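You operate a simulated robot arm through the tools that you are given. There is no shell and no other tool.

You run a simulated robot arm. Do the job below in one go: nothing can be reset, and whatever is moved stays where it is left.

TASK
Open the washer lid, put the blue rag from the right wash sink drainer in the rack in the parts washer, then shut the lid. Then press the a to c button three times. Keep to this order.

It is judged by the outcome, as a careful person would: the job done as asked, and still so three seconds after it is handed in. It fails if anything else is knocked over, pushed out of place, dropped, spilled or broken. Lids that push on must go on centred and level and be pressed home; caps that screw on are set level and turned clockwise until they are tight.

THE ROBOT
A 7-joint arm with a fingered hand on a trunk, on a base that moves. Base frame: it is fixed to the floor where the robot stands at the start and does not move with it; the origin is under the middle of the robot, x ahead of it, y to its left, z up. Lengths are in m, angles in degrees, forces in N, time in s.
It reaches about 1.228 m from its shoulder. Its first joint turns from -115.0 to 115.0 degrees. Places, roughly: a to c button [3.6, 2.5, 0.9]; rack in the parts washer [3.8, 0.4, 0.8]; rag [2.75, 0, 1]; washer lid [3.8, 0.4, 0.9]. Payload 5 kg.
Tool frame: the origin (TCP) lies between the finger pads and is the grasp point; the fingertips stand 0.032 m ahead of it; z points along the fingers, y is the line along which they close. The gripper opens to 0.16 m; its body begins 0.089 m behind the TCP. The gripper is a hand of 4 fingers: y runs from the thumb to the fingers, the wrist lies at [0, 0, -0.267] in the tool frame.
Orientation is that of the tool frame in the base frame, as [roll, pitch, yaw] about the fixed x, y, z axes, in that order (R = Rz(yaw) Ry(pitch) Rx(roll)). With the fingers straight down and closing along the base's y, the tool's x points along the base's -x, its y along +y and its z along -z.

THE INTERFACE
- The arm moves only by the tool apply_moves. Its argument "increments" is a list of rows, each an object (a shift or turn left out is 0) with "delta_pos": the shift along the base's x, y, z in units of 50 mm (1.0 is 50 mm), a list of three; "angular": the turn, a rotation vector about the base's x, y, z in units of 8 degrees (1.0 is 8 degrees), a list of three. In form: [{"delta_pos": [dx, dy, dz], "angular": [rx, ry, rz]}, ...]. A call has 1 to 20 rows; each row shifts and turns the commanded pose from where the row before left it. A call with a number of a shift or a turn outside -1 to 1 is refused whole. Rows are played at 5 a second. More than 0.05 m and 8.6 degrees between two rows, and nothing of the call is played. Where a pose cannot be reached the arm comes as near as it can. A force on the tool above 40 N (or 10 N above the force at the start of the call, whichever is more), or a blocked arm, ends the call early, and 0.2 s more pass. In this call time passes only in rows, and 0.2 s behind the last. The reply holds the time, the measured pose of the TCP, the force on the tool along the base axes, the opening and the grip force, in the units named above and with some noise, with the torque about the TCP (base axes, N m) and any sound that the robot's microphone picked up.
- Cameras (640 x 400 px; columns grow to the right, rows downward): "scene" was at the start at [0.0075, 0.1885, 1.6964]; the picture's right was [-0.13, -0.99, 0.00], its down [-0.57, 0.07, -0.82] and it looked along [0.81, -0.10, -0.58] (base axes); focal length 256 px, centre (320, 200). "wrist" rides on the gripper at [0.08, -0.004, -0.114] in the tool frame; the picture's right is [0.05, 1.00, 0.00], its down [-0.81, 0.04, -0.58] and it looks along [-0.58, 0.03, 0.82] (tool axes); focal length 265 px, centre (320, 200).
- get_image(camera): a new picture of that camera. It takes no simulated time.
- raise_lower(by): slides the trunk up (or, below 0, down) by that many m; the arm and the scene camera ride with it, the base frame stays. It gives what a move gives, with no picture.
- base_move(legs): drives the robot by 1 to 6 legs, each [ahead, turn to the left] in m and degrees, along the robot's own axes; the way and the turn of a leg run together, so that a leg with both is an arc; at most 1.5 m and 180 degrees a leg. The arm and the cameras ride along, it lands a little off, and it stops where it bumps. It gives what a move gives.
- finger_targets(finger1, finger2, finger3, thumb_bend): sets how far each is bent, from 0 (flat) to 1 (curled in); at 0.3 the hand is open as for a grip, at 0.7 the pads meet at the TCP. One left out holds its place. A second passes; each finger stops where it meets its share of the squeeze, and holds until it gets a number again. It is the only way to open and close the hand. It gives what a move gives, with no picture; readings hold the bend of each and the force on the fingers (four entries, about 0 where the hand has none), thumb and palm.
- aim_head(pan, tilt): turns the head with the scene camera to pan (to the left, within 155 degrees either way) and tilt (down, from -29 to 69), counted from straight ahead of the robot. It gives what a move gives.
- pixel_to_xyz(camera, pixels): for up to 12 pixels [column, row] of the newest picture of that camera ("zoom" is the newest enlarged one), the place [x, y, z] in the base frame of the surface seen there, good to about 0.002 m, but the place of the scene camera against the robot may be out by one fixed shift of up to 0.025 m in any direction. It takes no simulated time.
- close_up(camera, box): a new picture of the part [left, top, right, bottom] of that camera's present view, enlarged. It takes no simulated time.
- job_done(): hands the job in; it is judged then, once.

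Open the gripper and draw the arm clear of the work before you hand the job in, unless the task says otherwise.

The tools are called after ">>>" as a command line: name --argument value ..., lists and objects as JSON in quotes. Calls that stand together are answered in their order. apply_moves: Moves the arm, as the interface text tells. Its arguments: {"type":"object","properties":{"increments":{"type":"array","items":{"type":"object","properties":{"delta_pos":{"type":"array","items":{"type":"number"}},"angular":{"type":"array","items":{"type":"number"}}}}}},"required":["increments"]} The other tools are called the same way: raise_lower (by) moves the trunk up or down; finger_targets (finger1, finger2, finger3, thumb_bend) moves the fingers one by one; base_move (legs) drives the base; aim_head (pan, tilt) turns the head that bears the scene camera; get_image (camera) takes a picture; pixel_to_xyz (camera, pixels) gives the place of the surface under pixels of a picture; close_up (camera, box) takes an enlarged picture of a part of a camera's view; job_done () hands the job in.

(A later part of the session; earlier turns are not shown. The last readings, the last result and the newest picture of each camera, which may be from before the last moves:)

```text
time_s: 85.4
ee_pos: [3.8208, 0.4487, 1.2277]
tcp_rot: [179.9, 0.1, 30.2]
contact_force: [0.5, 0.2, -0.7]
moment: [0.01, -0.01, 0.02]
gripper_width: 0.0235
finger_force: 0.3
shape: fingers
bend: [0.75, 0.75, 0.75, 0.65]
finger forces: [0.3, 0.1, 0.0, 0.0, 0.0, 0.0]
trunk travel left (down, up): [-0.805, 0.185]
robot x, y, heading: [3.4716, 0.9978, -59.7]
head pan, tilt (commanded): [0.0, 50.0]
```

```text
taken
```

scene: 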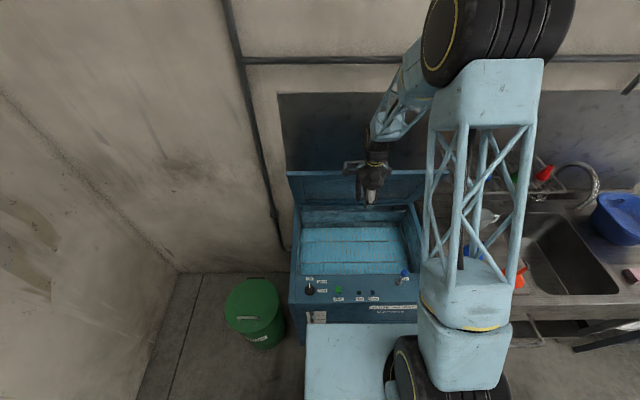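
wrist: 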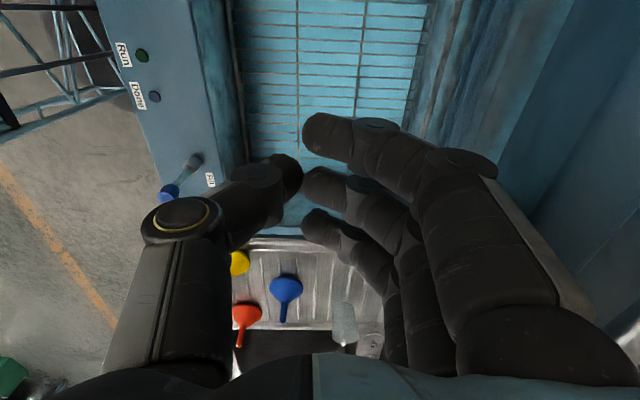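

The knuckles are about to touch the lid. I'll continue pushing in 15 mm rows and watch the force.

>>> apply_moves --increments '[{"delta_pos": [0.15, -0.26, 0]}, {"delta_pos": [0.15, -0.26, 0]}, {"delta_pos": [0.15, -0.26, 0]}, {"delta_pos": [0.15, -0.26, 0]}]'

>>> get_image --camera "wrist"

>>> close_up --camera "scene" --box '[270, 110, 450, 270]'

```text
time_s: 86.4
ee_pos: [3.8517, 0.3992, 1.2261]
tcp_rot: [-180.0, 0.1, 30.1]
contact_force: [-0.6, 0.7, 0.7]
moment: [0.0, 0.02, 0.0]
gripper_width: 0.0236
finger_force: 0.0
shape: fingers
bend: [0.75, 0.75, 0.75, 0.65]
finger forces: [0.2, 0.0, 0.0, 0.0, 0.1, 0.1]
trunk travel left (down, up): [-0.805, 0.185]
robot x, y, heading: [3.4761, 0.9945, -59.8]
head pan, tilt (commanded): [0.0, 50.0]
```

```text
taken
```

wrist: 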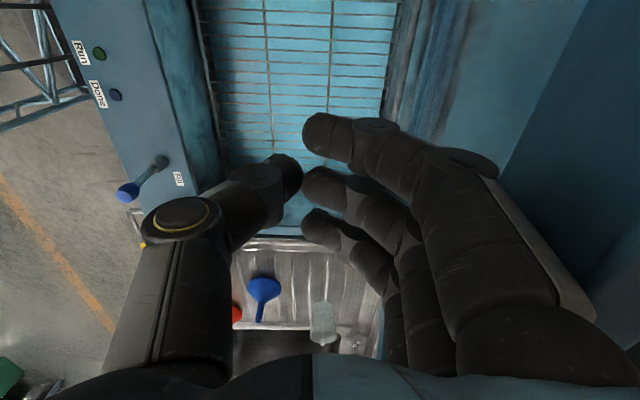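

```text
2.50 times, centred on (360, 190) of scene
```

zoom: 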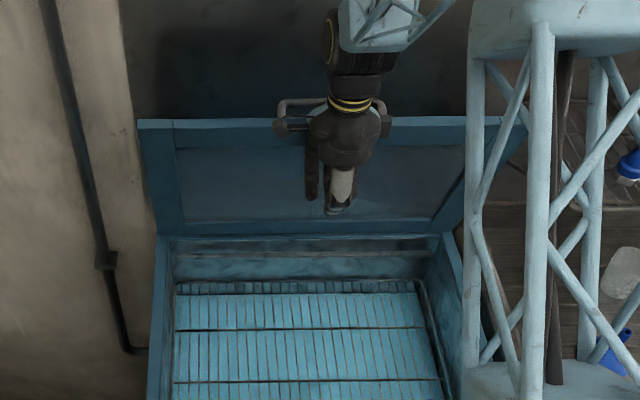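

The lid has moved further back (now roughly 78–80°) with negligible force. I'll try another 20 mm to find its stop.

>>> apply_moves --increments '[{"delta_pos": [0.1, -0.173, 0]}, {"delta_pos": [0.1, -0.173, 0]}]'

>>> close_up --camera "scene" --box '[270, 110, 450, 270]'

```text
time_s: 87.0
ee_pos: [3.8613, 0.3805, 1.2272]
tcp_rot: [179.8, 0.2, 30.3]
contact_force: [-0.5, -0.8, -1.0]
moment: [-0.07, -0.02, 0.01]
gripper_width: 0.0239
finger_force: 0.2
shape: fingers
bend: [0.75, 0.75, 0.75, 0.65]
finger forces: [0.2, 0.1, 0.1, 0.0, 0.0, 0.0]
trunk travel left (down, up): [-0.805, 0.185]
robot x, y, heading: [3.4684, 0.9937, -59.9]
head pan, tilt (commanded): [0.0, 50.0]
```

```text
2.50 times, centred on (360, 190) of scene
```

zoom: 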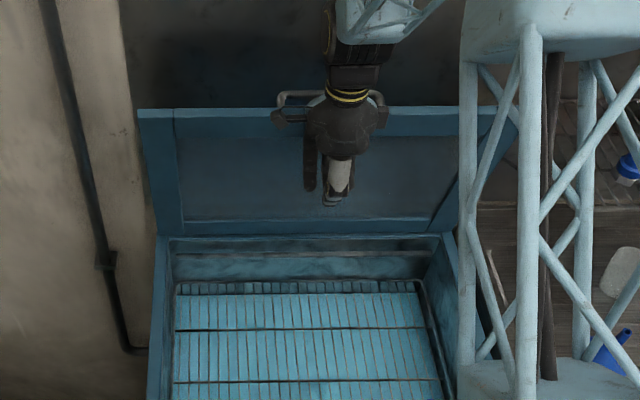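

The lid swings easily and is now nearly upright with the handle close to the wall; that is open enough. I'll measure its angle and back the hand off.

>>> pixel_to_xyz --camera "zoom" --pixels '[[160, 112], [230, 112], [172, 230], [300, 230], [290, 98], [250, 300], [250, 390], [420, 290]]'

>>> apply_moves --increments '[{"delta_pos": [-0.4, 0.69, 0]}, {"delta_pos": [-0.4, 0.69, 0.2]}, {"delta_pos": [-0.4, 0.69, 0.5]}, {"delta_pos": [-0.4, 0.69, 0.8]}, {"delta_pos": [-0.2, 0.35, 0.9]}]'

>>> get_image --camera "scene"

>>> get_image --camera "wrist"

```text
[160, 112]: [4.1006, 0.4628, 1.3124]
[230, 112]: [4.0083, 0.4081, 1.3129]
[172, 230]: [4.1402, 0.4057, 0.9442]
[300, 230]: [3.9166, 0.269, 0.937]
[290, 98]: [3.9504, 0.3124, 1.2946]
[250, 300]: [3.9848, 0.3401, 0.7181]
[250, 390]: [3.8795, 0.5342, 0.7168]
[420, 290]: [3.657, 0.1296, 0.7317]
```

```text
refused: row 4 steps farther than a row can; nothing moved
```

```text
taken
```

scene: 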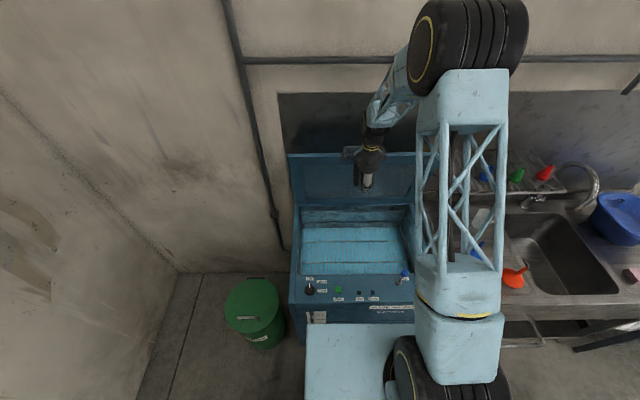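

```text
taken
```

wrist: 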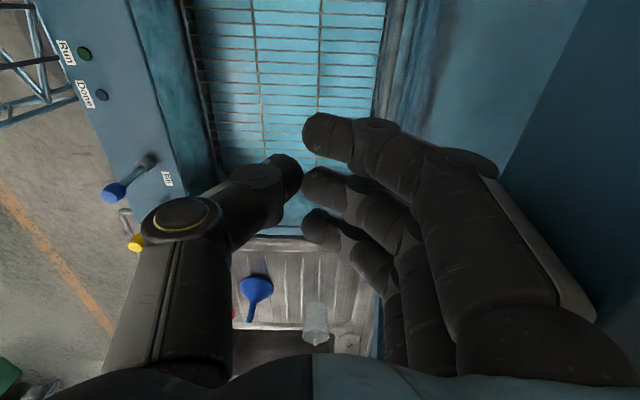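

The lid is at about 79° open. That retreat call was refused because one row was too long; I'll resend with shorter rows.

>>> apply_moves --increments '[{"delta_pos": [-0.4, 0.69, 0]}, {"delta_pos": [-0.4, 0.69, 0.2]}, {"delta_pos": [-0.4, 0.69, 0.4]}, {"delta_pos": [-0.3, 0.52, 0.7]}, {"delta_pos": [-0.2, 0.35, 0.8]}]'

>>> get_image --camera "scene"

>>> get_image --camera "wrist"

```text
time_s: 88.2
ee_pos: [3.7741, 0.5313, 1.333]
tcp_rot: [179.8, 0.0, 30.2]
contact_force: [-0.5, 0.5, -1.4]
moment: [-0.05, -0.06, 0.01]
gripper_width: 0.0234
finger_force: 0.0
shape: fingers
bend: [0.75, 0.75, 0.75, 0.65]
finger forces: [0.0, 0.1, 0.0, 0.1, 0.1, 0.0]
trunk travel left (down, up): [-0.805, 0.185]
robot x, y, heading: [3.4724, 0.9945, -59.7]
head pan, tilt (commanded): [0.0, 50.0]
```

```text
taken
```

scene: 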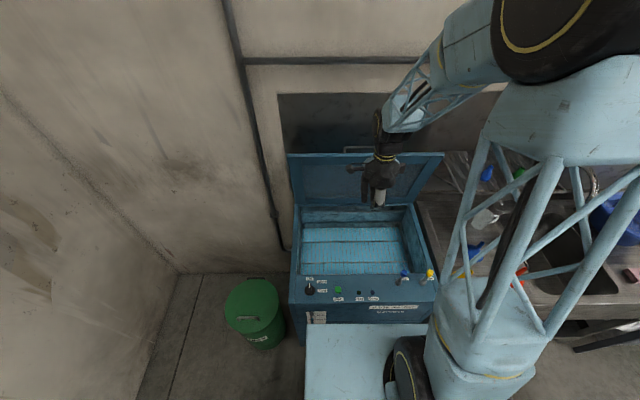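

```text
taken
```

wrist: 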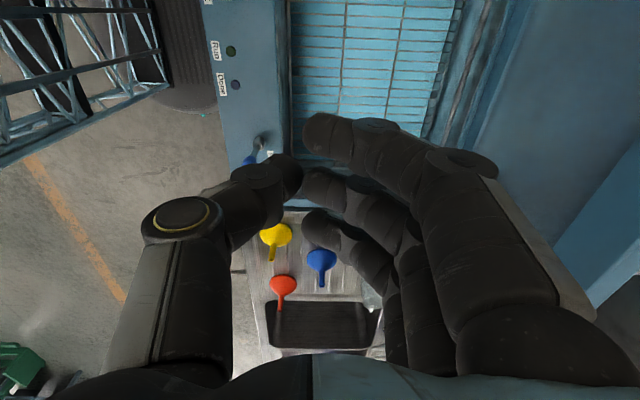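

The lid stays open. Now for the rag: I'll back away from the washer, drive along the bench to the right drainer, and turn to face it.

>>> base_move --legs '[[-0.25, 0], [0, -90], [1.25, 0], [0, 90]]'

>>> aim_head --pan -5 --tilt 55

>>> get_image --camera "scene"

>>> get_image --camera "wrist"

```text
time_s: 104.0
ee_pos: [2.6126, 0.0786, 1.3321]
tcp_rot: [179.9, 0.1, 33.8]
contact_force: [0.3, 0.0, 0.2]
moment: [-0.01, -0.05, -0.02]
gripper_width: 0.0236
finger_force: 0.1
shape: fingers
bend: [0.75, 0.75, 0.75, 0.65]
finger forces: [0.0, 0.0, 0.1, 0.0, 0.1, 0.1]
trunk travel left (down, up): [-0.805, 0.185]
robot x, y, heading: [2.2779, 0.5241, -56.0]
head pan, tilt (commanded): [0.0, 50.0]
```

```text
time_s: 104.7
ee_pos: [2.6131, 0.0778, 1.331]
tcp_rot: [179.9, 0.1, 33.8]
contact_force: [-0.4, 0.2, -0.5]
moment: [0.0, -0.01, 0.01]
gripper_width: 0.0234
finger_force: 0.0
shape: fingers
bend: [0.75, 0.75, 0.75, 0.65]
finger forces: [0.1, 0.0, 0.1, 0.0, 0.1, 0.1]
trunk travel left (down, up): [-0.805, 0.185]
robot x, y, heading: [2.2814, 0.5229, -56.2]
head pan, tilt (commanded): [-5.0, 55.0]
```

```text
taken
```

scene: 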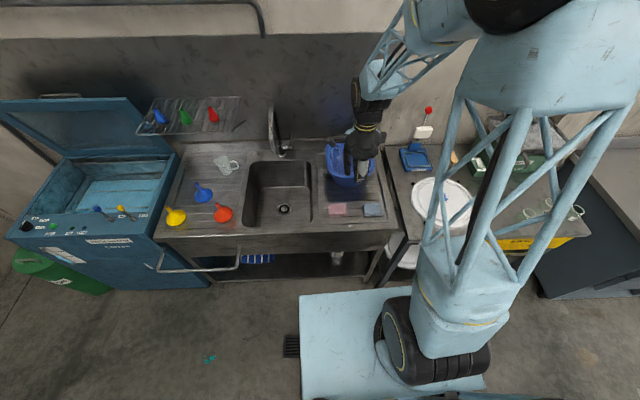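

```text
taken
```

wrist: 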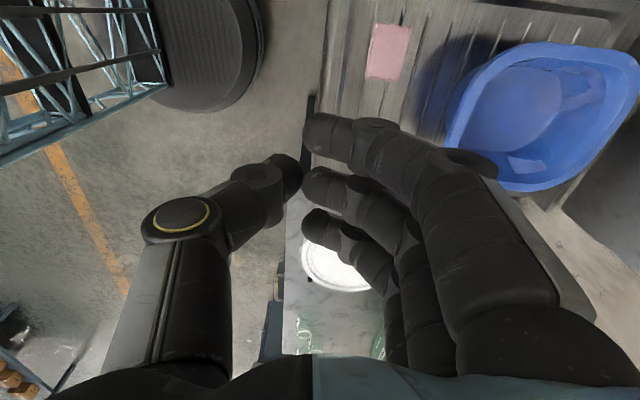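

The rags are at (338,208) pink and (373,208) blue in the scene view, and the lid is still open on the left. I'll zoom in and measure the blue rag.

>>> close_up --camera "scene" --box '[310, 150, 410, 240]'

>>> pixel_to_xyz --camera "scene" --pixels '[[363, 203], [382, 203], [363, 214], [384, 214], [373, 208], [338, 208], [373, 218], [373, 195], [350, 180], [330, 203], [346, 203]]'

>>> pixel_to_xyz --camera "wrist" --pixels '[[373, 30], [410, 30], [367, 75], [398, 78], [388, 50], [390, 100], [450, 130], [500, 60]]'

```text
4.44 times, centred on (360, 195) of scene
```

zoom: 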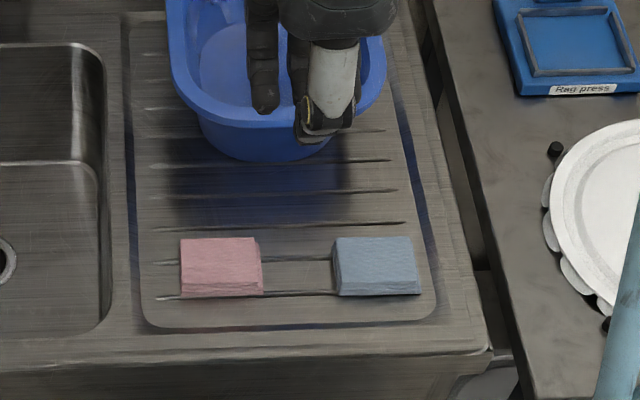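

```text
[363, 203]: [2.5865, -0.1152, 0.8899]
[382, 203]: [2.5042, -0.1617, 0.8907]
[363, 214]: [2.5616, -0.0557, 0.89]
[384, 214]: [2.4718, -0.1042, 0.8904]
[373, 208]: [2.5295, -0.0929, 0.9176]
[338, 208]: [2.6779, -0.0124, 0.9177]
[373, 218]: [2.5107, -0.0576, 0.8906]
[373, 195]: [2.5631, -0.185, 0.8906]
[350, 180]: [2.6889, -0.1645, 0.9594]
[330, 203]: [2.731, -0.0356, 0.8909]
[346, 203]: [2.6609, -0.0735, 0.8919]
```

```text
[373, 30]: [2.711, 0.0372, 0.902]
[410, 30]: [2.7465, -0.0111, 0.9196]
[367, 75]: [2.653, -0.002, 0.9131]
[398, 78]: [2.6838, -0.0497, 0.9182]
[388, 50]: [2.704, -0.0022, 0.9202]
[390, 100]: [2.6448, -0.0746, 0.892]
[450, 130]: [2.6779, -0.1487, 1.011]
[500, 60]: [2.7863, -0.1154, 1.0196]
```

Comparing the pink rag in both cameras, the scene view is off by about (+0.026,+0.010), so the blue rag's true centre is near [2.556,-0.077,0.918]. I'll open the hand and move above it for a direct wrist view, squaring the yaw to 30°.

>>> finger_targets --finger1 0.3 --finger2 0.3 --finger3 0.3 --thumb_bend 0.3

>>> apply_moves --increments '[{"delta_pos": [-0.28, -0.77, -0.2], "angular": [0, 0, -0.12]}, {"delta_pos": [-0.28, -0.77, -0.2], "angular": [0, 0, -0.12]}, {"delta_pos": [-0.28, -0.77, -0.2], "angular": [0, 0, -0.12]}, {"delta_pos": [-0.28, -0.77, -0.2], "angular": [0, 0, -0.12]}]'

>>> get_image --camera "wrist"

```text
time_s: 105.7
ee_pos: [2.613, 0.078, 1.3322]
tcp_rot: [179.9, 0.1, 33.8]
contact_force: [0.5, -0.5, 0.2]
moment: [0.0, -0.02, 0.01]
gripper_width: 0.1704
finger_force: 0.1
shape: fingers
bend: [0.3, 0.3, 0.3, 0.3]
finger forces: [0.0, 0.0, 0.0, 0.0, 0.0, 0.1]
trunk travel left (down, up): [-0.805, 0.185]
robot x, y, heading: [2.2803, 0.525, -56.3]
head pan, tilt (commanded): [-5.0, 55.0]
```

```text
time_s: 106.7
ee_pos: [2.5581, -0.077, 1.2922]
tcp_rot: [-179.9, 0.0, 30.0]
contact_force: [-0.4, -0.2, 0.5]
moment: [0.03, -0.05, -0.03]
gripper_width: 0.17
finger_force: 0.0
shape: fingers
bend: [0.3, 0.3, 0.3, 0.3]
finger forces: [0.0, 0.1, 0.1, 0.1, 0.1, 0.0]
trunk travel left (down, up): [-0.805, 0.185]
robot x, y, heading: [2.2795, 0.5239, -56.1]
head pan, tilt (commanded): [-5.0, 55.0]
```

```text
taken
```

wrist: 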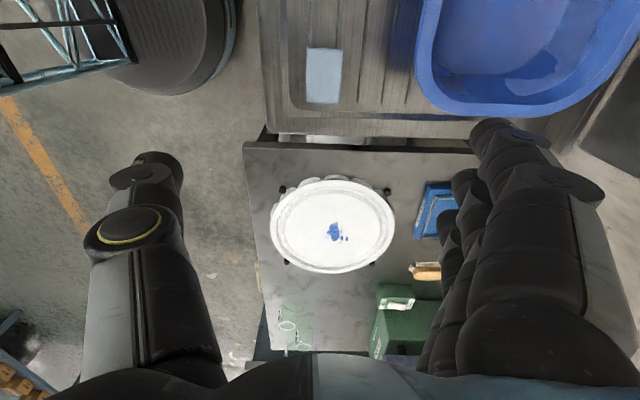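

The blue rag is right beneath at (307–343, 47–103) in the wrist view, and the tub's rim begins at col ~415. I'll measure them.

>>> pixel_to_xyz --camera "wrist" --pixels '[[310, 50], [341, 50], [309, 99], [339, 100], [324, 75], [424, 70], [430, 95], [480, 110], [290, 75], [265, 75], [360, 75], [390, 75]]'

>>> close_up --camera "wrist" --box '[250, 20, 450, 145]'

```text
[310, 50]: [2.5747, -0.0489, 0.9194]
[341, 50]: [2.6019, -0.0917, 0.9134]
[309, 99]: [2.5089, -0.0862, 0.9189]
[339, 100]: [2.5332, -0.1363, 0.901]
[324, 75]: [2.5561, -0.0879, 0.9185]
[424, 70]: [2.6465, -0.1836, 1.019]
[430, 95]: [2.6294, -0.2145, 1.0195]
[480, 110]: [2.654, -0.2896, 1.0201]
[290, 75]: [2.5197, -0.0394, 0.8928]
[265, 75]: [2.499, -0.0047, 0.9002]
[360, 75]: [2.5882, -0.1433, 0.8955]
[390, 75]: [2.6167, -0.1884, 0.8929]
```

```text
3.20 times, centred on (350, 82) of wrist
```

zoom: 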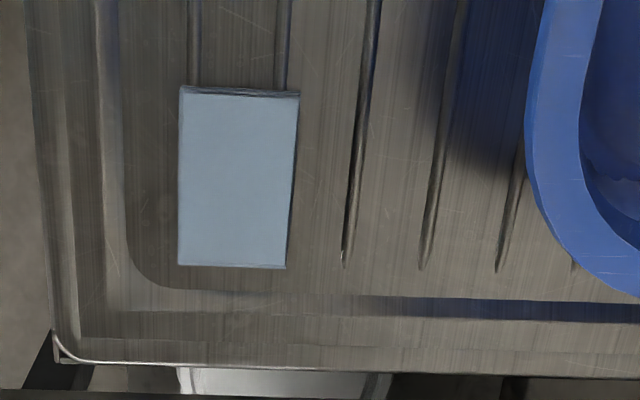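

Rag is about 83×55×27 mm centred at [2.555,-0.090], with the tub rim ≥0.12 m behind it. I'll narrow the fingers to 0.45 to keep clear of the tub and descend over the rag to z≈0.96.

>>> finger_targets --finger1 0.45 --finger2 0.45 --finger3 0.45 --thumb_bend 0.45

>>> apply_moves --increments '[{"delta_pos": [-0.166, -0.31, -0.4]}, {"delta_pos": [0, 0, -0.9]}, {"delta_pos": [0, 0, -0.9]}, {"delta_pos": [0, 0, -0.9]}, {"delta_pos": [0, 0, -0.9]}, {"delta_pos": [0, 0, -0.9]}, {"delta_pos": [0, 0, -0.9]}, {"delta_pos": [0, 0, -0.8]}]'

>>> get_image --camera "wrist"

>>> close_up --camera "scene" --box '[310, 140, 430, 240]'

```text
time_s: 107.7
ee_pos: [2.5583, -0.075, 1.2926]
tcp_rot: [180.0, 0.2, 30.0]
contact_force: [-0.2, 0.0, 0.2]
moment: [-0.03, 0.0, 0.03]
gripper_width: 0.1122
finger_force: 0.0
shape: fingers
bend: [0.45, 0.45, 0.45, 0.45]
finger forces: [0.1, 0.0, 0.0, 0.1, 0.0, 0.0]
trunk travel left (down, up): [-0.805, 0.185]
robot x, y, heading: [2.2784, 0.523, -56.3]
head pan, tilt (commanded): [-5.0, 55.0]
```

```text
time_s: 109.5
ee_pos: [2.5479, -0.0913, 0.9627]
tcp_rot: [179.9, 0.1, 30.0]
contact_force: [0.4, -0.6, -0.6]
moment: [0.01, 0.02, 0.01]
gripper_width: 0.1118
finger_force: 0.1
shape: fingers
bend: [0.45, 0.45, 0.45, 0.45]
finger forces: [0.1, 0.0, 0.1, 0.1, 0.1, 0.0]
trunk travel left (down, up): [-0.805, 0.185]
robot x, y, heading: [2.2813, 0.5177, -56.2]
head pan, tilt (commanded): [-5.0, 55.0]
```

```text
taken
```

wrist: 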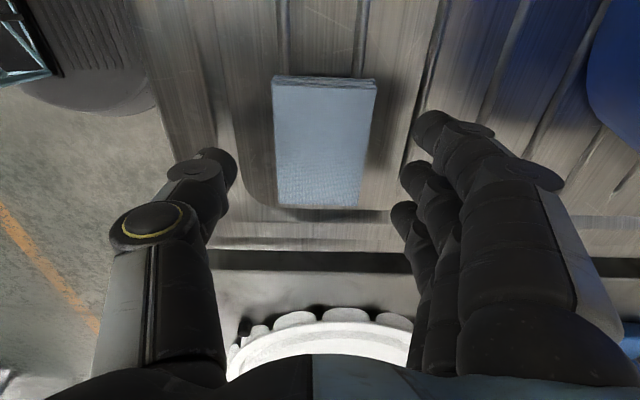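

```text
4.00 times, centred on (370, 190) of scene
```

zoom: 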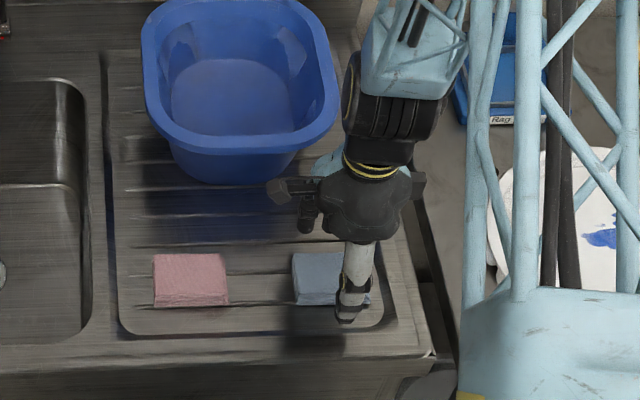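

The rag lies centred between thumb and fingers (cols 272–378), slightly toward the top of the image. I'll shift 8 mm along it, lower to z≈0.928 and close gently.

>>> apply_moves --increments '[{"delta_pos": [0.14, 0.08, -0.3]}, {"delta_pos": [0, 0, -0.38]}]'

>>> finger_targets --finger1 0.7 --finger2 0.7 --finger3 0.7 --thumb_bend 0.7

>>> get_image --camera "wrist"

```text
time_s: 110.1
ee_pos: [2.5567, -0.0908, 0.9347]
tcp_rot: [179.6, 0.1, 30.0]
contact_force: [-3.2, 4.1, 22.0]
moment: [-0.32, -0.34, 0.0]
gripper_width: 0.114
finger_force: 11.3
shape: fingers
bend: [0.45, 0.45, 0.45, 0.44]
finger forces: [6.6, 5.1, 4.8, 0.1, 5.3, 0.1]
trunk travel left (down, up): [-0.805, 0.185]
robot x, y, heading: [2.2817, 0.5217, -56.0]
head pan, tilt (commanded): [-5.0, 55.0]
stopped in row 2: the force on the tool passed its limit at 46 N (the readings are from after the stop); the commanded pose is now the measured one
```

```text
time_s: 111.1
ee_pos: [2.5577, -0.0903, 0.9332]
tcp_rot: [179.6, 0.1, 30.1]
contact_force: [1.1, 0.0, 18.2]
moment: [0.92, 0.45, -0.05]
gripper_width: 0.072
finger_force: 35.5
shape: fingers
bend: [0.63, 0.63, 0.63, 0.6]
finger forces: [9.1, 9.0, 8.7, 0.0, 44.1, 0.0]
trunk travel left (down, up): [-0.805, 0.185]
robot x, y, heading: [2.2807, 0.5218, -56.3]
head pan, tilt (commanded): [-5.0, 55.0]
```

```text
taken
```

wrist: 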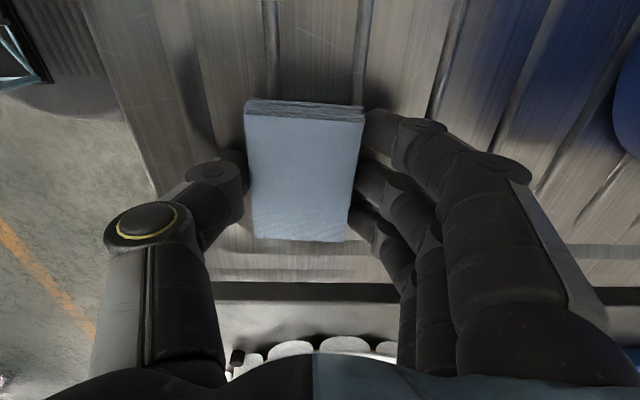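

The fingertips met the drainer but the rag is now gripped (opening 0.072, 35 N). I'll lift slowly and check it comes along.

>>> apply_moves --increments '[{"delta_pos": [0, 0, 0.1]}, {"delta_pos": [0, 0, 0.3]}, {"delta_pos": [0, 0, 0.5]}]'

>>> get_image --camera "wrist"

>>> close_up --camera "scene" --box '[310, 140, 430, 240]'

```text
time_s: 111.9
ee_pos: [2.5554, -0.0897, 0.9797]
tcp_rot: [179.6, 0.1, 30.0]
contact_force: [-0.4, -0.7, 0.0]
moment: [-0.03, -0.02, -0.01]
gripper_width: 0.0718
finger_force: 27.0
shape: fingers
bend: [0.63, 0.63, 0.63, 0.6]
finger forces: [8.9, 8.8, 8.9, 0.0, 26.4, 0.1]
trunk travel left (down, up): [-0.805, 0.185]
robot x, y, heading: [2.2778, 0.5243, -56.3]
head pan, tilt (commanded): [-5.0, 55.0]
```

```text
taken
```

wrist: 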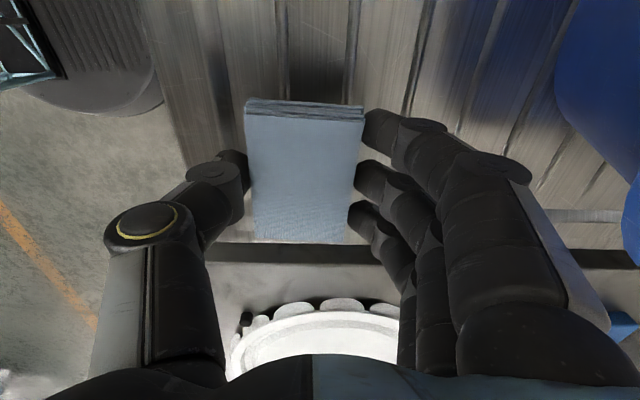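

```text
4.00 times, centred on (370, 190) of scene
```

zoom: 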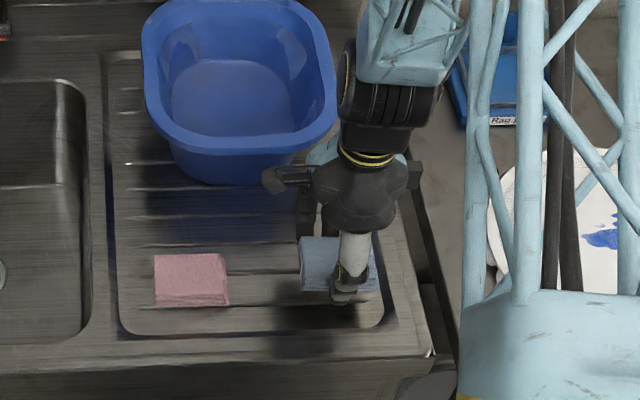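

The rag is firmly lifted (27 N, balanced). I'll raise it to about z 1.30 and draw it back toward the robot for travel.

>>> apply_moves --increments '[{"delta_pos": [0, 0, 0.8]}, {"delta_pos": [0, 0, 0.9]}, {"delta_pos": [0, 0, 0.9]}, {"delta_pos": [0, 0, 0.9]}, {"delta_pos": [0, 0, 0.9]}, {"delta_pos": [0, 0, 0.9]}, {"delta_pos": [0, 0, 0.9]}, {"delta_pos": [-0.4, 0.69, 0.3]}, {"delta_pos": [-0.4, 0.69, 0]}, {"delta_pos": [-0.4, 0.69, 0]}, {"delta_pos": [-0.4, 0.69, 0]}]'

>>> base_move --legs '[[0, 86], [1.27, 0], [0, -90]]'

>>> get_image --camera "wrist"

>>> get_image --camera "scene"

```text
time_s: 114.3
ee_pos: [2.4767, 0.0499, 1.3027]
tcp_rot: [179.5, 0.1, 29.9]
contact_force: [-1.3, 0.5, -0.7]
moment: [0.0, 0.0, 0.01]
gripper_width: 0.0719
finger_force: 26.3
shape: fingers
bend: [0.63, 0.63, 0.63, 0.6]
finger forces: [8.8, 8.9, 8.7, 0.0, 26.4, 0.0]
trunk travel left (down, up): [-0.805, 0.185]
robot x, y, heading: [2.2775, 0.5228, -56.5]
head pan, tilt (commanded): [-5.0, 55.0]
```

```text
time_s: 128.7
ee_pos: [3.5432, 0.6637, 1.3025]
tcp_rot: [179.6, 0.0, 24.5]
contact_force: [-0.2, 0.1, -1.3]
moment: [-0.05, 0.01, 0.01]
gripper_width: 0.0711
finger_force: 23.7
shape: fingers
bend: [0.63, 0.63, 0.63, 0.6]
finger forces: [7.9, 7.9, 7.9, 0.0, 23.9, 0.1]
trunk travel left (down, up): [-0.805, 0.185]
robot x, y, heading: [3.3915, 1.1542, -61.3]
head pan, tilt (commanded): [-5.0, 55.0]
```

```text
taken
```

wrist: 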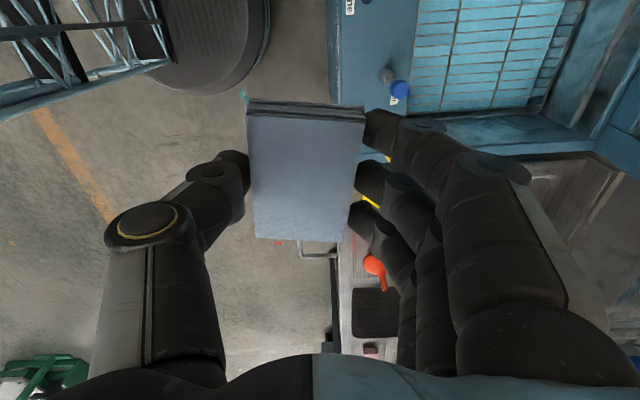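

```text
taken
```

scene: 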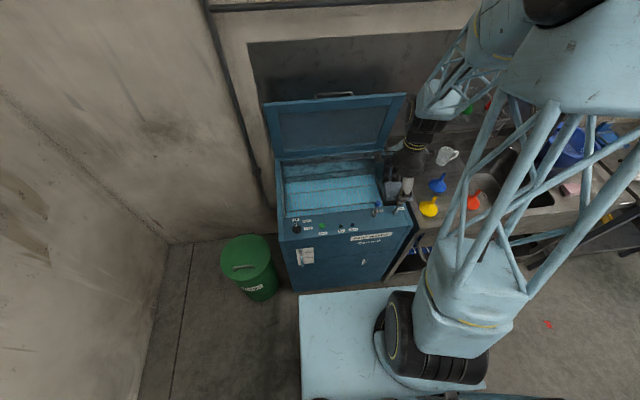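

The rag is still held (24 N) and the lid is still open. I'll move the base ahead 0.14 m toward the washer and look again.

>>> base_move --legs '[[0.14, 1.3]]'

>>> get_image --camera "wrist"

>>> get_image --camera "scene"

```text
time_s: 130.0
ee_pos: [3.6234, 0.5431, 1.3027]
tcp_rot: [179.8, 0.1, 25.8]
contact_force: [0.5, -0.9, -0.2]
moment: [0.03, 0.0, 0.0]
gripper_width: 0.0713
finger_force: 23.9
shape: fingers
bend: [0.63, 0.63, 0.63, 0.6]
finger forces: [7.9, 8.0, 8.1, 0.0, 23.9, 0.0]
trunk travel left (down, up): [-0.805, 0.185]
robot x, y, heading: [3.4591, 1.0352, -60.6]
head pan, tilt (commanded): [-5.0, 55.0]
```

```text
taken
```

wrist: 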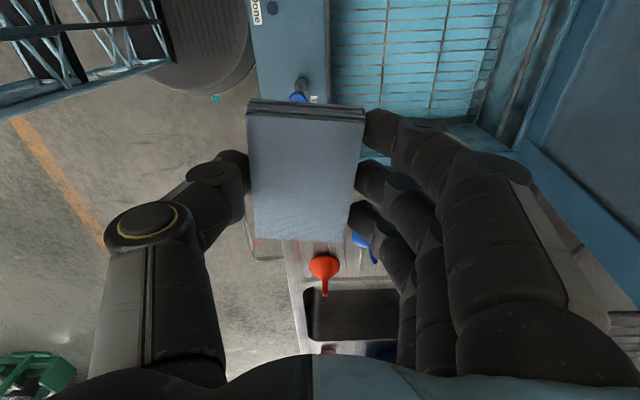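

```text
taken
```

scene: 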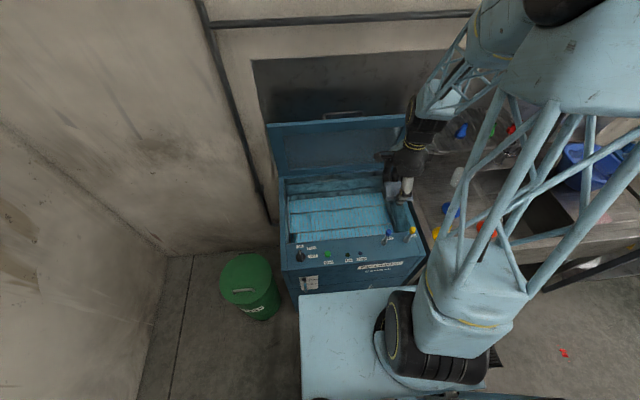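

I'll carry the rag over the middle of the open tub at z 1.30, squaring the yaw, and then measure the rack beneath.

>>> apply_moves --increments '[{"delta_pos": [0.9, -0.3, 0], "angular": [0, 0, 0.1]}, {"delta_pos": [0.9, -0.3, 0], "angular": [0, 0, 0.1]}, {"delta_pos": [0.9, -0.3, 0], "angular": [0, 0, 0.1]}, {"delta_pos": [0.9, -0.3, 0], "angular": [0, 0, 0.1]}, {"delta_pos": [0.9, -0.3, 0], "angular": [0, 0, 0.12]}]'

>>> get_image --camera "wrist"

>>> get_image --camera "scene"

```text
time_s: 131.2
ee_pos: [3.8493, 0.468, 1.3013]
tcp_rot: [179.7, 0.1, 30.0]
contact_force: [0.6, -1.1, -0.6]
moment: [0.03, 0.08, 0.02]
gripper_width: 0.0712
finger_force: 24.1
shape: fingers
bend: [0.63, 0.63, 0.63, 0.6]
finger forces: [8.0, 8.0, 8.0, 0.0, 23.9, 0.1]
trunk travel left (down, up): [-0.805, 0.185]
robot x, y, heading: [3.4578, 1.0292, -60.4]
head pan, tilt (commanded): [-5.0, 55.0]
```

```text
taken
```

wrist: 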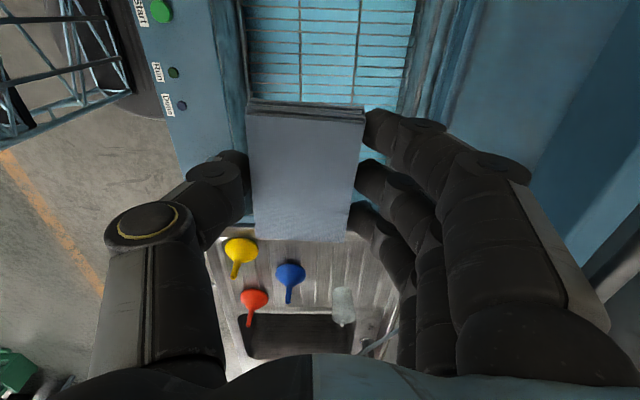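

```text
taken
```

scene: 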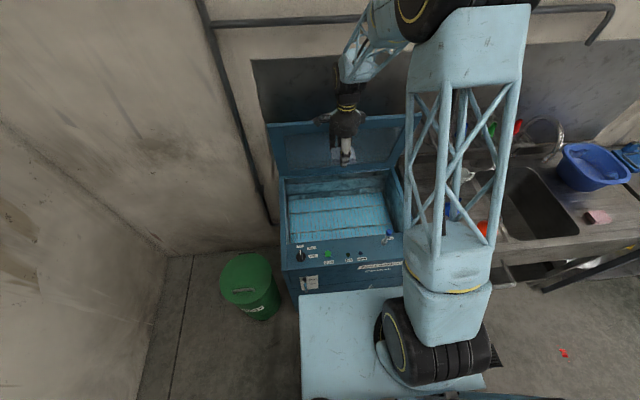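

>>> pixel_to_xyz --camera "wrist" --pixels '[[300, 30], [275, 60], [340, 60], [330, 90], [250, 60], [400, 60], [420, 40], [232, 100], [380, 80], [260, 20]]'

>>> close_up --camera "scene" --box '[260, 150, 420, 260]'

>>> close_up --camera "wrist" --box '[200, 0, 460, 110]'

```text
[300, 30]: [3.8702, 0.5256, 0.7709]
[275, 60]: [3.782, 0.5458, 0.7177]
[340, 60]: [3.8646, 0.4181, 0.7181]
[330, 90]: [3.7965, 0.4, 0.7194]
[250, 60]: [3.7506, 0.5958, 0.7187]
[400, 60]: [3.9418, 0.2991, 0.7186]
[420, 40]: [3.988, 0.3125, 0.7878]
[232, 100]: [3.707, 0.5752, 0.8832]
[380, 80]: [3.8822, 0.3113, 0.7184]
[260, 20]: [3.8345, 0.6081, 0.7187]
```

```text
3.64 times, centred on (340, 205) of scene
```

zoom: 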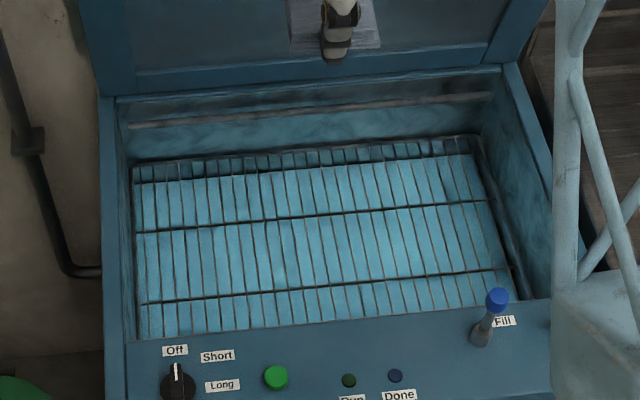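

```text
2.46 times, centred on (330, 55) of wrist
```

zoom: 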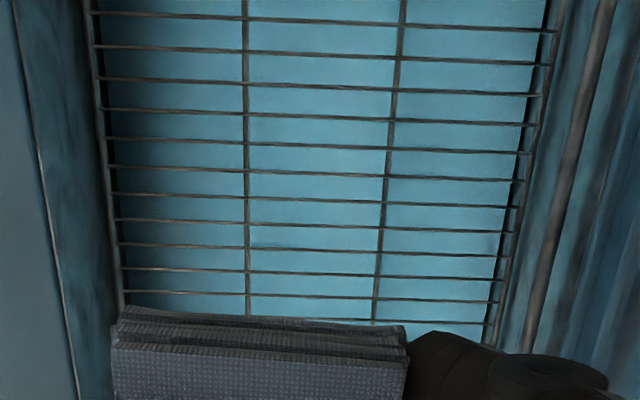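

Rack wires are at z≈0.771 with the tub floor at 0.718, and the rag is centred over the rack. Rag bottom hangs about 41 mm below the TCP, so I'll descend to TCP z≈0.86 first.

>>> apply_moves --increments '[{"delta_pos": [0, 0, -0.9]}, {"delta_pos": [0, 0, -0.9]}, {"delta_pos": [0, 0, -0.9]}, {"delta_pos": [0, 0, -0.9]}, {"delta_pos": [0, 0, -0.9]}, {"delta_pos": [0, 0, -0.9]}, {"delta_pos": [0, 0, -0.9]}, {"delta_pos": [0, 0, -0.9]}, {"delta_pos": [0, 0, -0.9]}, {"delta_pos": [0, 0, -0.7]}]'

>>> get_image --camera "wrist"

>>> get_image --camera "scene"

```text
time_s: 133.4
ee_pos: [3.8474, 0.4673, 0.8634]
tcp_rot: [179.6, 0.0, 29.9]
contact_force: [0.7, 0.1, -0.2]
moment: [0.08, 0.01, -0.01]
gripper_width: 0.071
finger_force: 23.5
shape: fingers
bend: [0.63, 0.63, 0.63, 0.6]
finger forces: [7.9, 7.9, 7.9, 0.0, 23.8, 0.0]
trunk travel left (down, up): [-0.805, 0.185]
robot x, y, heading: [3.4629, 1.0317, -60.4]
head pan, tilt (commanded): [-5.0, 55.0]
```

```text
taken
```

wrist: 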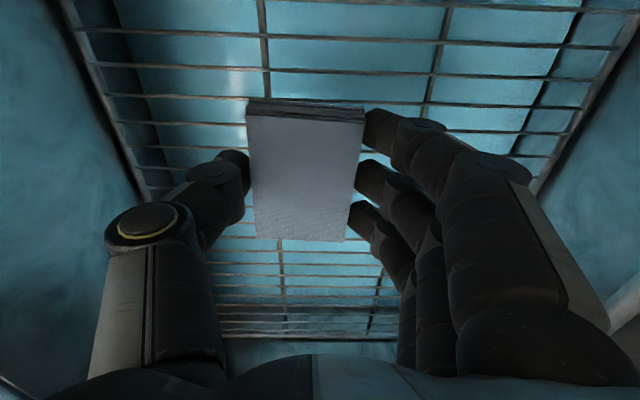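

```text
taken
```

scene: 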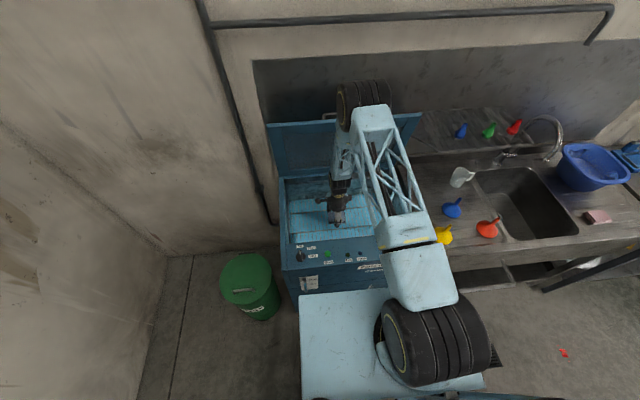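

The rag is over the rack wires inside the tub, with clearance all around. I'll lower it in small rows until it touches the rack.

>>> pixel_to_xyz --camera "wrist" --pixels '[[265, 50], [435, 70], [300, 70], [120, 30], [560, 150], [285, 265], [250, 103], [300, 330]]'

>>> apply_moves --increments '[{"delta_pos": [0, 0, -0.25]}, {"delta_pos": [0, 0, -0.25]}, {"delta_pos": [0, 0, -0.2]}]'

>>> get_image --camera "wrist"

```text
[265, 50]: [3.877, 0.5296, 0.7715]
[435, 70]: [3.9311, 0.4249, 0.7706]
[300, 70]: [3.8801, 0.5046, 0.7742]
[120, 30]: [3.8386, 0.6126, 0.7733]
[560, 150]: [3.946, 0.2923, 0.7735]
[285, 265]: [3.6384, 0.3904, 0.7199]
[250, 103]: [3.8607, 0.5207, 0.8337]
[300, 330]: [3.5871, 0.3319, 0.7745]
```

```text
time_s: 134.2
ee_pos: [3.8476, 0.4677, 0.8275]
tcp_rot: [179.6, 0.2, 29.9]
contact_force: [0.3, -0.9, -0.5]
moment: [0.0, 0.02, -0.01]
gripper_width: 0.0711
finger_force: 23.6
shape: fingers
bend: [0.63, 0.63, 0.63, 0.6]
finger forces: [7.9, 7.9, 8.0, 0.0, 23.7, 0.0]
trunk travel left (down, up): [-0.805, 0.185]
robot x, y, heading: [3.4571, 1.0324, -60.4]
head pan, tilt (commanded): [-5.0, 55.0]
```

```text
taken
```

wrist: 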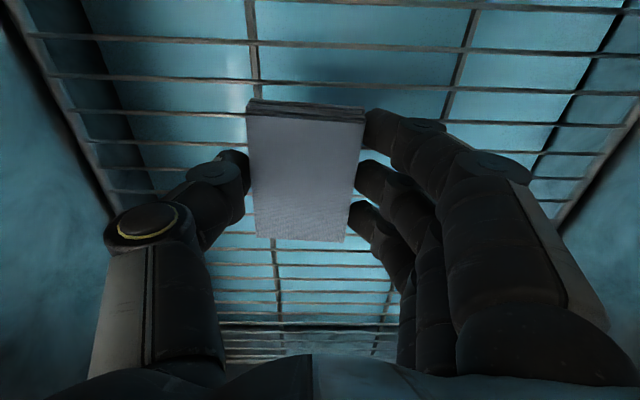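

Rag bottom is roughly 10 mm above the wires (z 0.774). I'll lower 9 mm more, then open the fingers.

>>> apply_moves --increments '[{"delta_pos": [0, 0, -0.1]}, {"delta_pos": [0, 0, -0.09]}]'

>>> finger_targets --finger1 0.5 --finger2 0.5 --finger3 0.5 --thumb_bend 0.45

>>> get_image --camera "wrist"

```text
time_s: 134.8
ee_pos: [3.8479, 0.469, 0.8181]
tcp_rot: [179.7, 0.1, 29.9]
contact_force: [0.0, -0.1, 0.0]
moment: [0.01, 0.0, 0.01]
gripper_width: 0.0711
finger_force: 23.9
shape: fingers
bend: [0.63, 0.63, 0.63, 0.6]
finger forces: [7.9, 7.9, 7.9, 0.1, 23.8, 0.0]
trunk travel left (down, up): [-0.805, 0.185]
robot x, y, heading: [3.459, 1.0307, -60.7]
head pan, tilt (commanded): [-5.0, 55.0]
```

```text
time_s: 135.8
ee_pos: [3.8476, 0.4692, 0.818]
tcp_rot: [179.6, 0.1, 29.9]
contact_force: [0.5, 0.4, -0.4]
moment: [0.03, -0.02, -0.05]
gripper_width: 0.1002
finger_force: 0.0
shape: fingers
bend: [0.5, 0.5, 0.5, 0.45]
finger forces: [0.0, 0.1, 0.1, 0.0, 0.0, 0.0]
trunk travel left (down, up): [-0.805, 0.185]
robot x, y, heading: [3.458, 1.0351, -60.4]
head pan, tilt (commanded): [-5.0, 55.0]
```

```text
taken
```

wrist: 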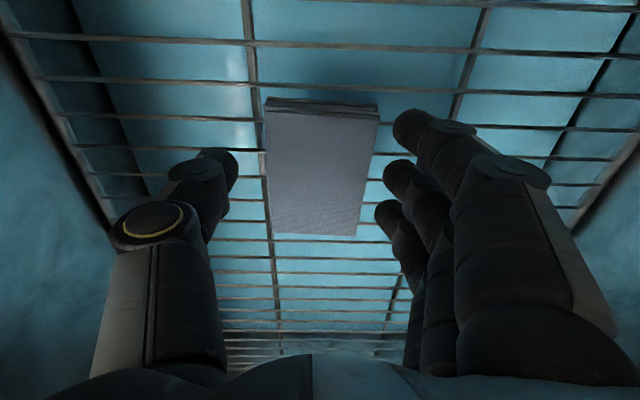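

The rag lies on the rack between the fingers. I'll raise the hand straight up out of the tub, easing slightly toward the robot once above the rim.

>>> apply_moves --increments '[{"delta_pos": [0, 0, 0.5]}, {"delta_pos": [0, 0, 0.9]}, {"delta_pos": [0, 0, 0.95]}, {"delta_pos": [0, 0, 0.95]}, {"delta_pos": [0, 0, 0.95]}, {"delta_pos": [-0.1, 0.173, 0.95]}, {"delta_pos": [-0.1, 0.173, 0.95]}, {"delta_pos": [-0.1, 0.173, 0.95]}, {"delta_pos": [-0.1, 0.173, 0.95]}, {"delta_pos": [-0.1, 0.173, 0.95]}, {"delta_pos": [-0.1, 0.173, 0.95]}, {"delta_pos": [-0.1, 0.173, 0.95]}]'

>>> get_image --camera "wrist"

>>> get_image --camera "scene"

```text
time_s: 138.4
ee_pos: [3.8115, 0.5299, 1.3648]
tcp_rot: [179.6, 0.1, 30.0]
contact_force: [0.5, 0.9, 1.1]
moment: [-0.06, -0.03, -0.01]
gripper_width: 0.1009
finger_force: 0.0
shape: fingers
bend: [0.5, 0.5, 0.5, 0.45]
finger forces: [0.1, 0.1, 0.0, 0.0, 0.0, 0.0]
trunk travel left (down, up): [-0.805, 0.185]
robot x, y, heading: [3.4587, 1.0307, -60.3]
head pan, tilt (commanded): [-5.0, 55.0]
```

```text
taken
```

wrist: 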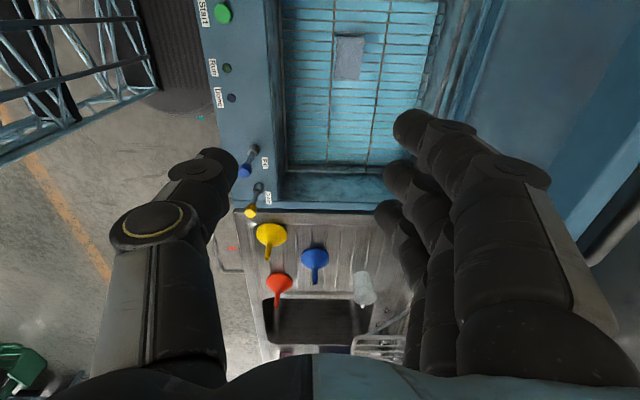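

```text
taken
```

scene: 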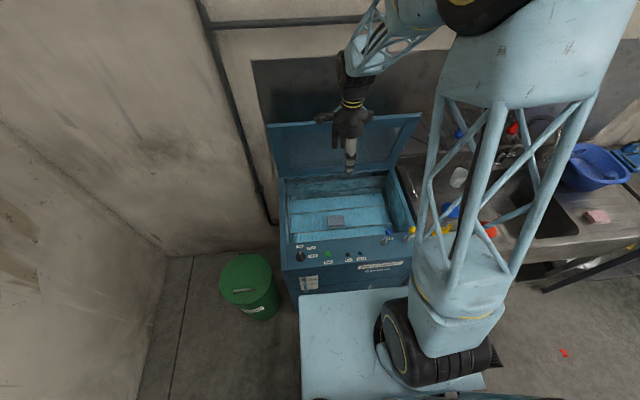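

The rag is resting on the rack at wrist pixel (350,55). To shut the lid I'll straddle its top edge beside the handle (fingers behind, thumb in front) and pull it forward; first I move above that spot at z 1.45 with fingers at 0.45.

>>> finger_targets --finger1 0.45 --finger2 0.45 --finger3 0.45 --thumb_bend 0.45

>>> apply_moves --increments '[{"delta_pos": [0, 0, 0.9]}, {"delta_pos": [0, 0, 0.85]}, {"delta_pos": [-0.177, -0.82, 0]}, {"delta_pos": [-0.177, -0.82, 0]}, {"delta_pos": [-0.177, -0.82, 0]}, {"delta_pos": [-0.177, -0.82, 0]}, {"delta_pos": [-0.177, -0.82, 0]}, {"delta_pos": [-0.177, -0.82, 0]}]'

>>> get_image --camera "wrist"

>>> get_image --camera "scene"

```text
time_s: 139.4
ee_pos: [3.813, 0.5289, 1.3633]
tcp_rot: [179.6, 0.1, 30.0]
contact_force: [1.1, -0.5, 0.4]
moment: [-0.01, 0.01, 0.02]
gripper_width: 0.1106
finger_force: 0.0
shape: fingers
bend: [0.45, 0.45, 0.45, 0.45]
finger forces: [0.0, 0.0, 0.0, 0.0, 0.0, 0.0]
trunk travel left (down, up): [-0.805, 0.185]
robot x, y, heading: [3.4586, 1.0301, -60.6]
head pan, tilt (commanded): [-5.0, 55.0]
```

```text
time_s: 141.2
ee_pos: [3.7611, 0.2797, 1.4501]
tcp_rot: [179.7, 0.0, 30.0]
contact_force: [-0.7, -0.5, -0.2]
moment: [0.02, 0.03, 0.01]
gripper_width: 0.1106
finger_force: 0.1
shape: fingers
bend: [0.45, 0.45, 0.45, 0.45]
finger forces: [0.0, 0.0, 0.0, 0.0, 0.1, 0.1]
trunk travel left (down, up): [-0.805, 0.185]
robot x, y, heading: [3.4565, 1.0335, -60.3]
head pan, tilt (commanded): [-5.0, 55.0]
```

```text
taken
```

wrist: 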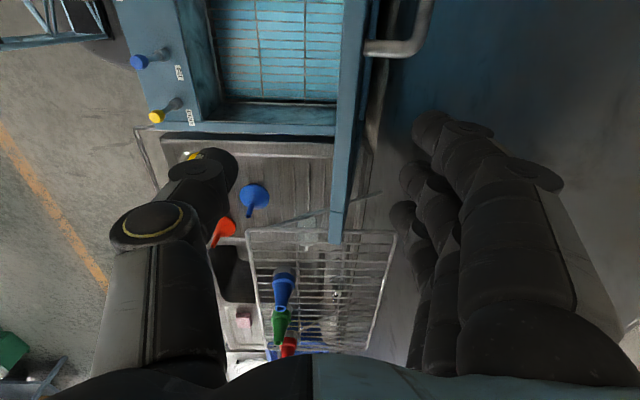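

```text
taken
```

scene: 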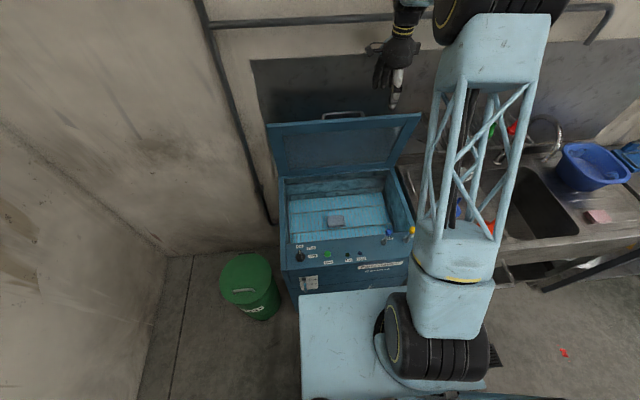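

The lid's top edge shows as the strip at cols 335–368, with the handle at (400,40) and the shelf further down the image. I'll measure edge, handle, wall and shelf.

>>> pixel_to_xyz --camera "wrist" --pixels '[[350, 30], [348, 100], [345, 150], [335, 235], [358, 100], [362, 60], [385, 48], [425, 25], [400, 100], [250, 235], [390, 235], [282, 275]]'

>>> close_up --camera "wrist" --box '[240, 0, 440, 250]'

```text
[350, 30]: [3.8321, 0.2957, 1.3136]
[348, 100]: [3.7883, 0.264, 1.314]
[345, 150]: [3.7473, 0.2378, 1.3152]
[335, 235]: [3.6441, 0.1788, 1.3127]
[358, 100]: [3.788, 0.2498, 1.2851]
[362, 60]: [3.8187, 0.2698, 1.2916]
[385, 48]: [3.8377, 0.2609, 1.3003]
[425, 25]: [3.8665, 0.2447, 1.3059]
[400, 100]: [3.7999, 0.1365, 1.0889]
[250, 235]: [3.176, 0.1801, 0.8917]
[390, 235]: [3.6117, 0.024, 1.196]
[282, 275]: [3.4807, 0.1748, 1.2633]
```

```text
1.60 times, centred on (340, 125) of wrist
```

zoom: 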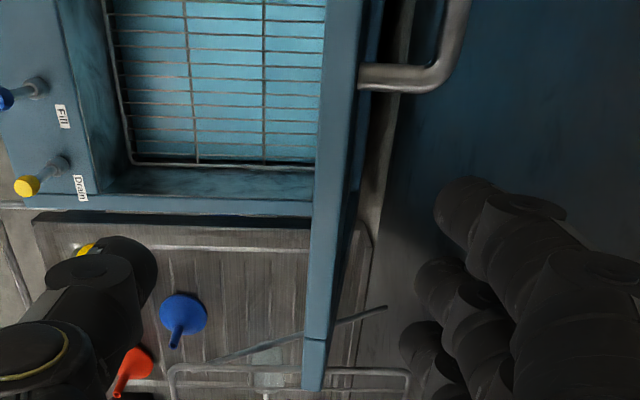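

The edge is at n≈0.287 (outer face ≈0.30), wall at 0.40, and the handle post at e1=-0.083. I'll shift 20 mm away from the handle post and lower the hand astride the lid edge to z≈1.275.

>>> apply_moves --increments '[{"delta_pos": [-0.346, -0.2, 0]}, {"delta_pos": [0, 0, -0.8]}, {"delta_pos": [0, 0, -0.8]}, {"delta_pos": [0, 0, -0.8]}, {"delta_pos": [0, 0, -0.6]}, {"delta_pos": [0, 0, -0.5]}]'

>>> get_image --camera "wrist"

>>> close_up --camera "scene" --box '[260, 50, 440, 210]'

```text
time_s: 142.6
ee_pos: [3.7439, 0.2732, 1.2757]
tcp_rot: [179.7, 0.1, 29.9]
contact_force: [0.0, 0.8, 0.3]
moment: [0.02, 0.02, -0.01]
gripper_width: 0.1106
finger_force: 0.0
shape: fingers
bend: [0.45, 0.45, 0.45, 0.45]
finger forces: [0.0, 0.1, 0.0, 0.0, 0.0, 0.0]
trunk travel left (down, up): [-0.805, 0.185]
robot x, y, heading: [3.4607, 1.0335, -60.5]
head pan, tilt (commanded): [-5.0, 55.0]
```

```text
taken
```

wrist: 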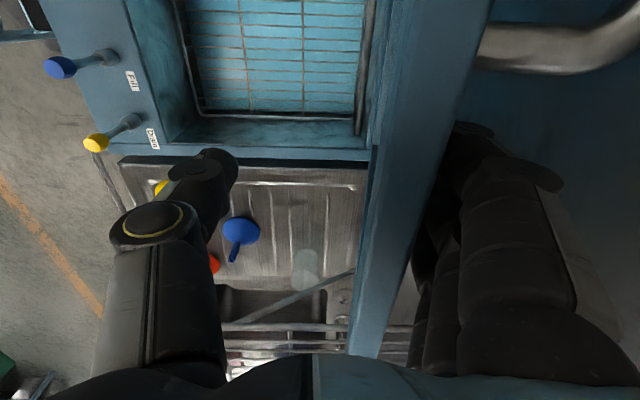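

```text
2.50 times, centred on (350, 130) of scene
```

zoom: 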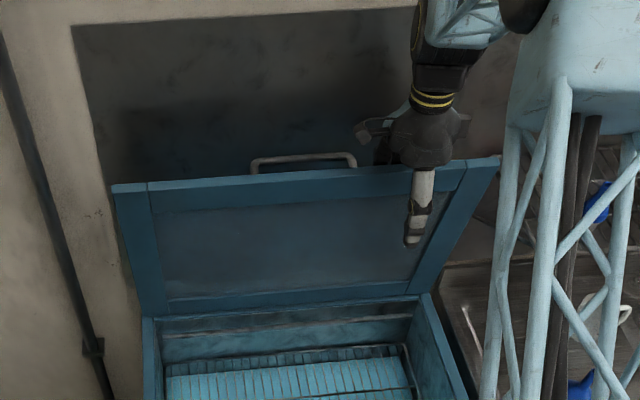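

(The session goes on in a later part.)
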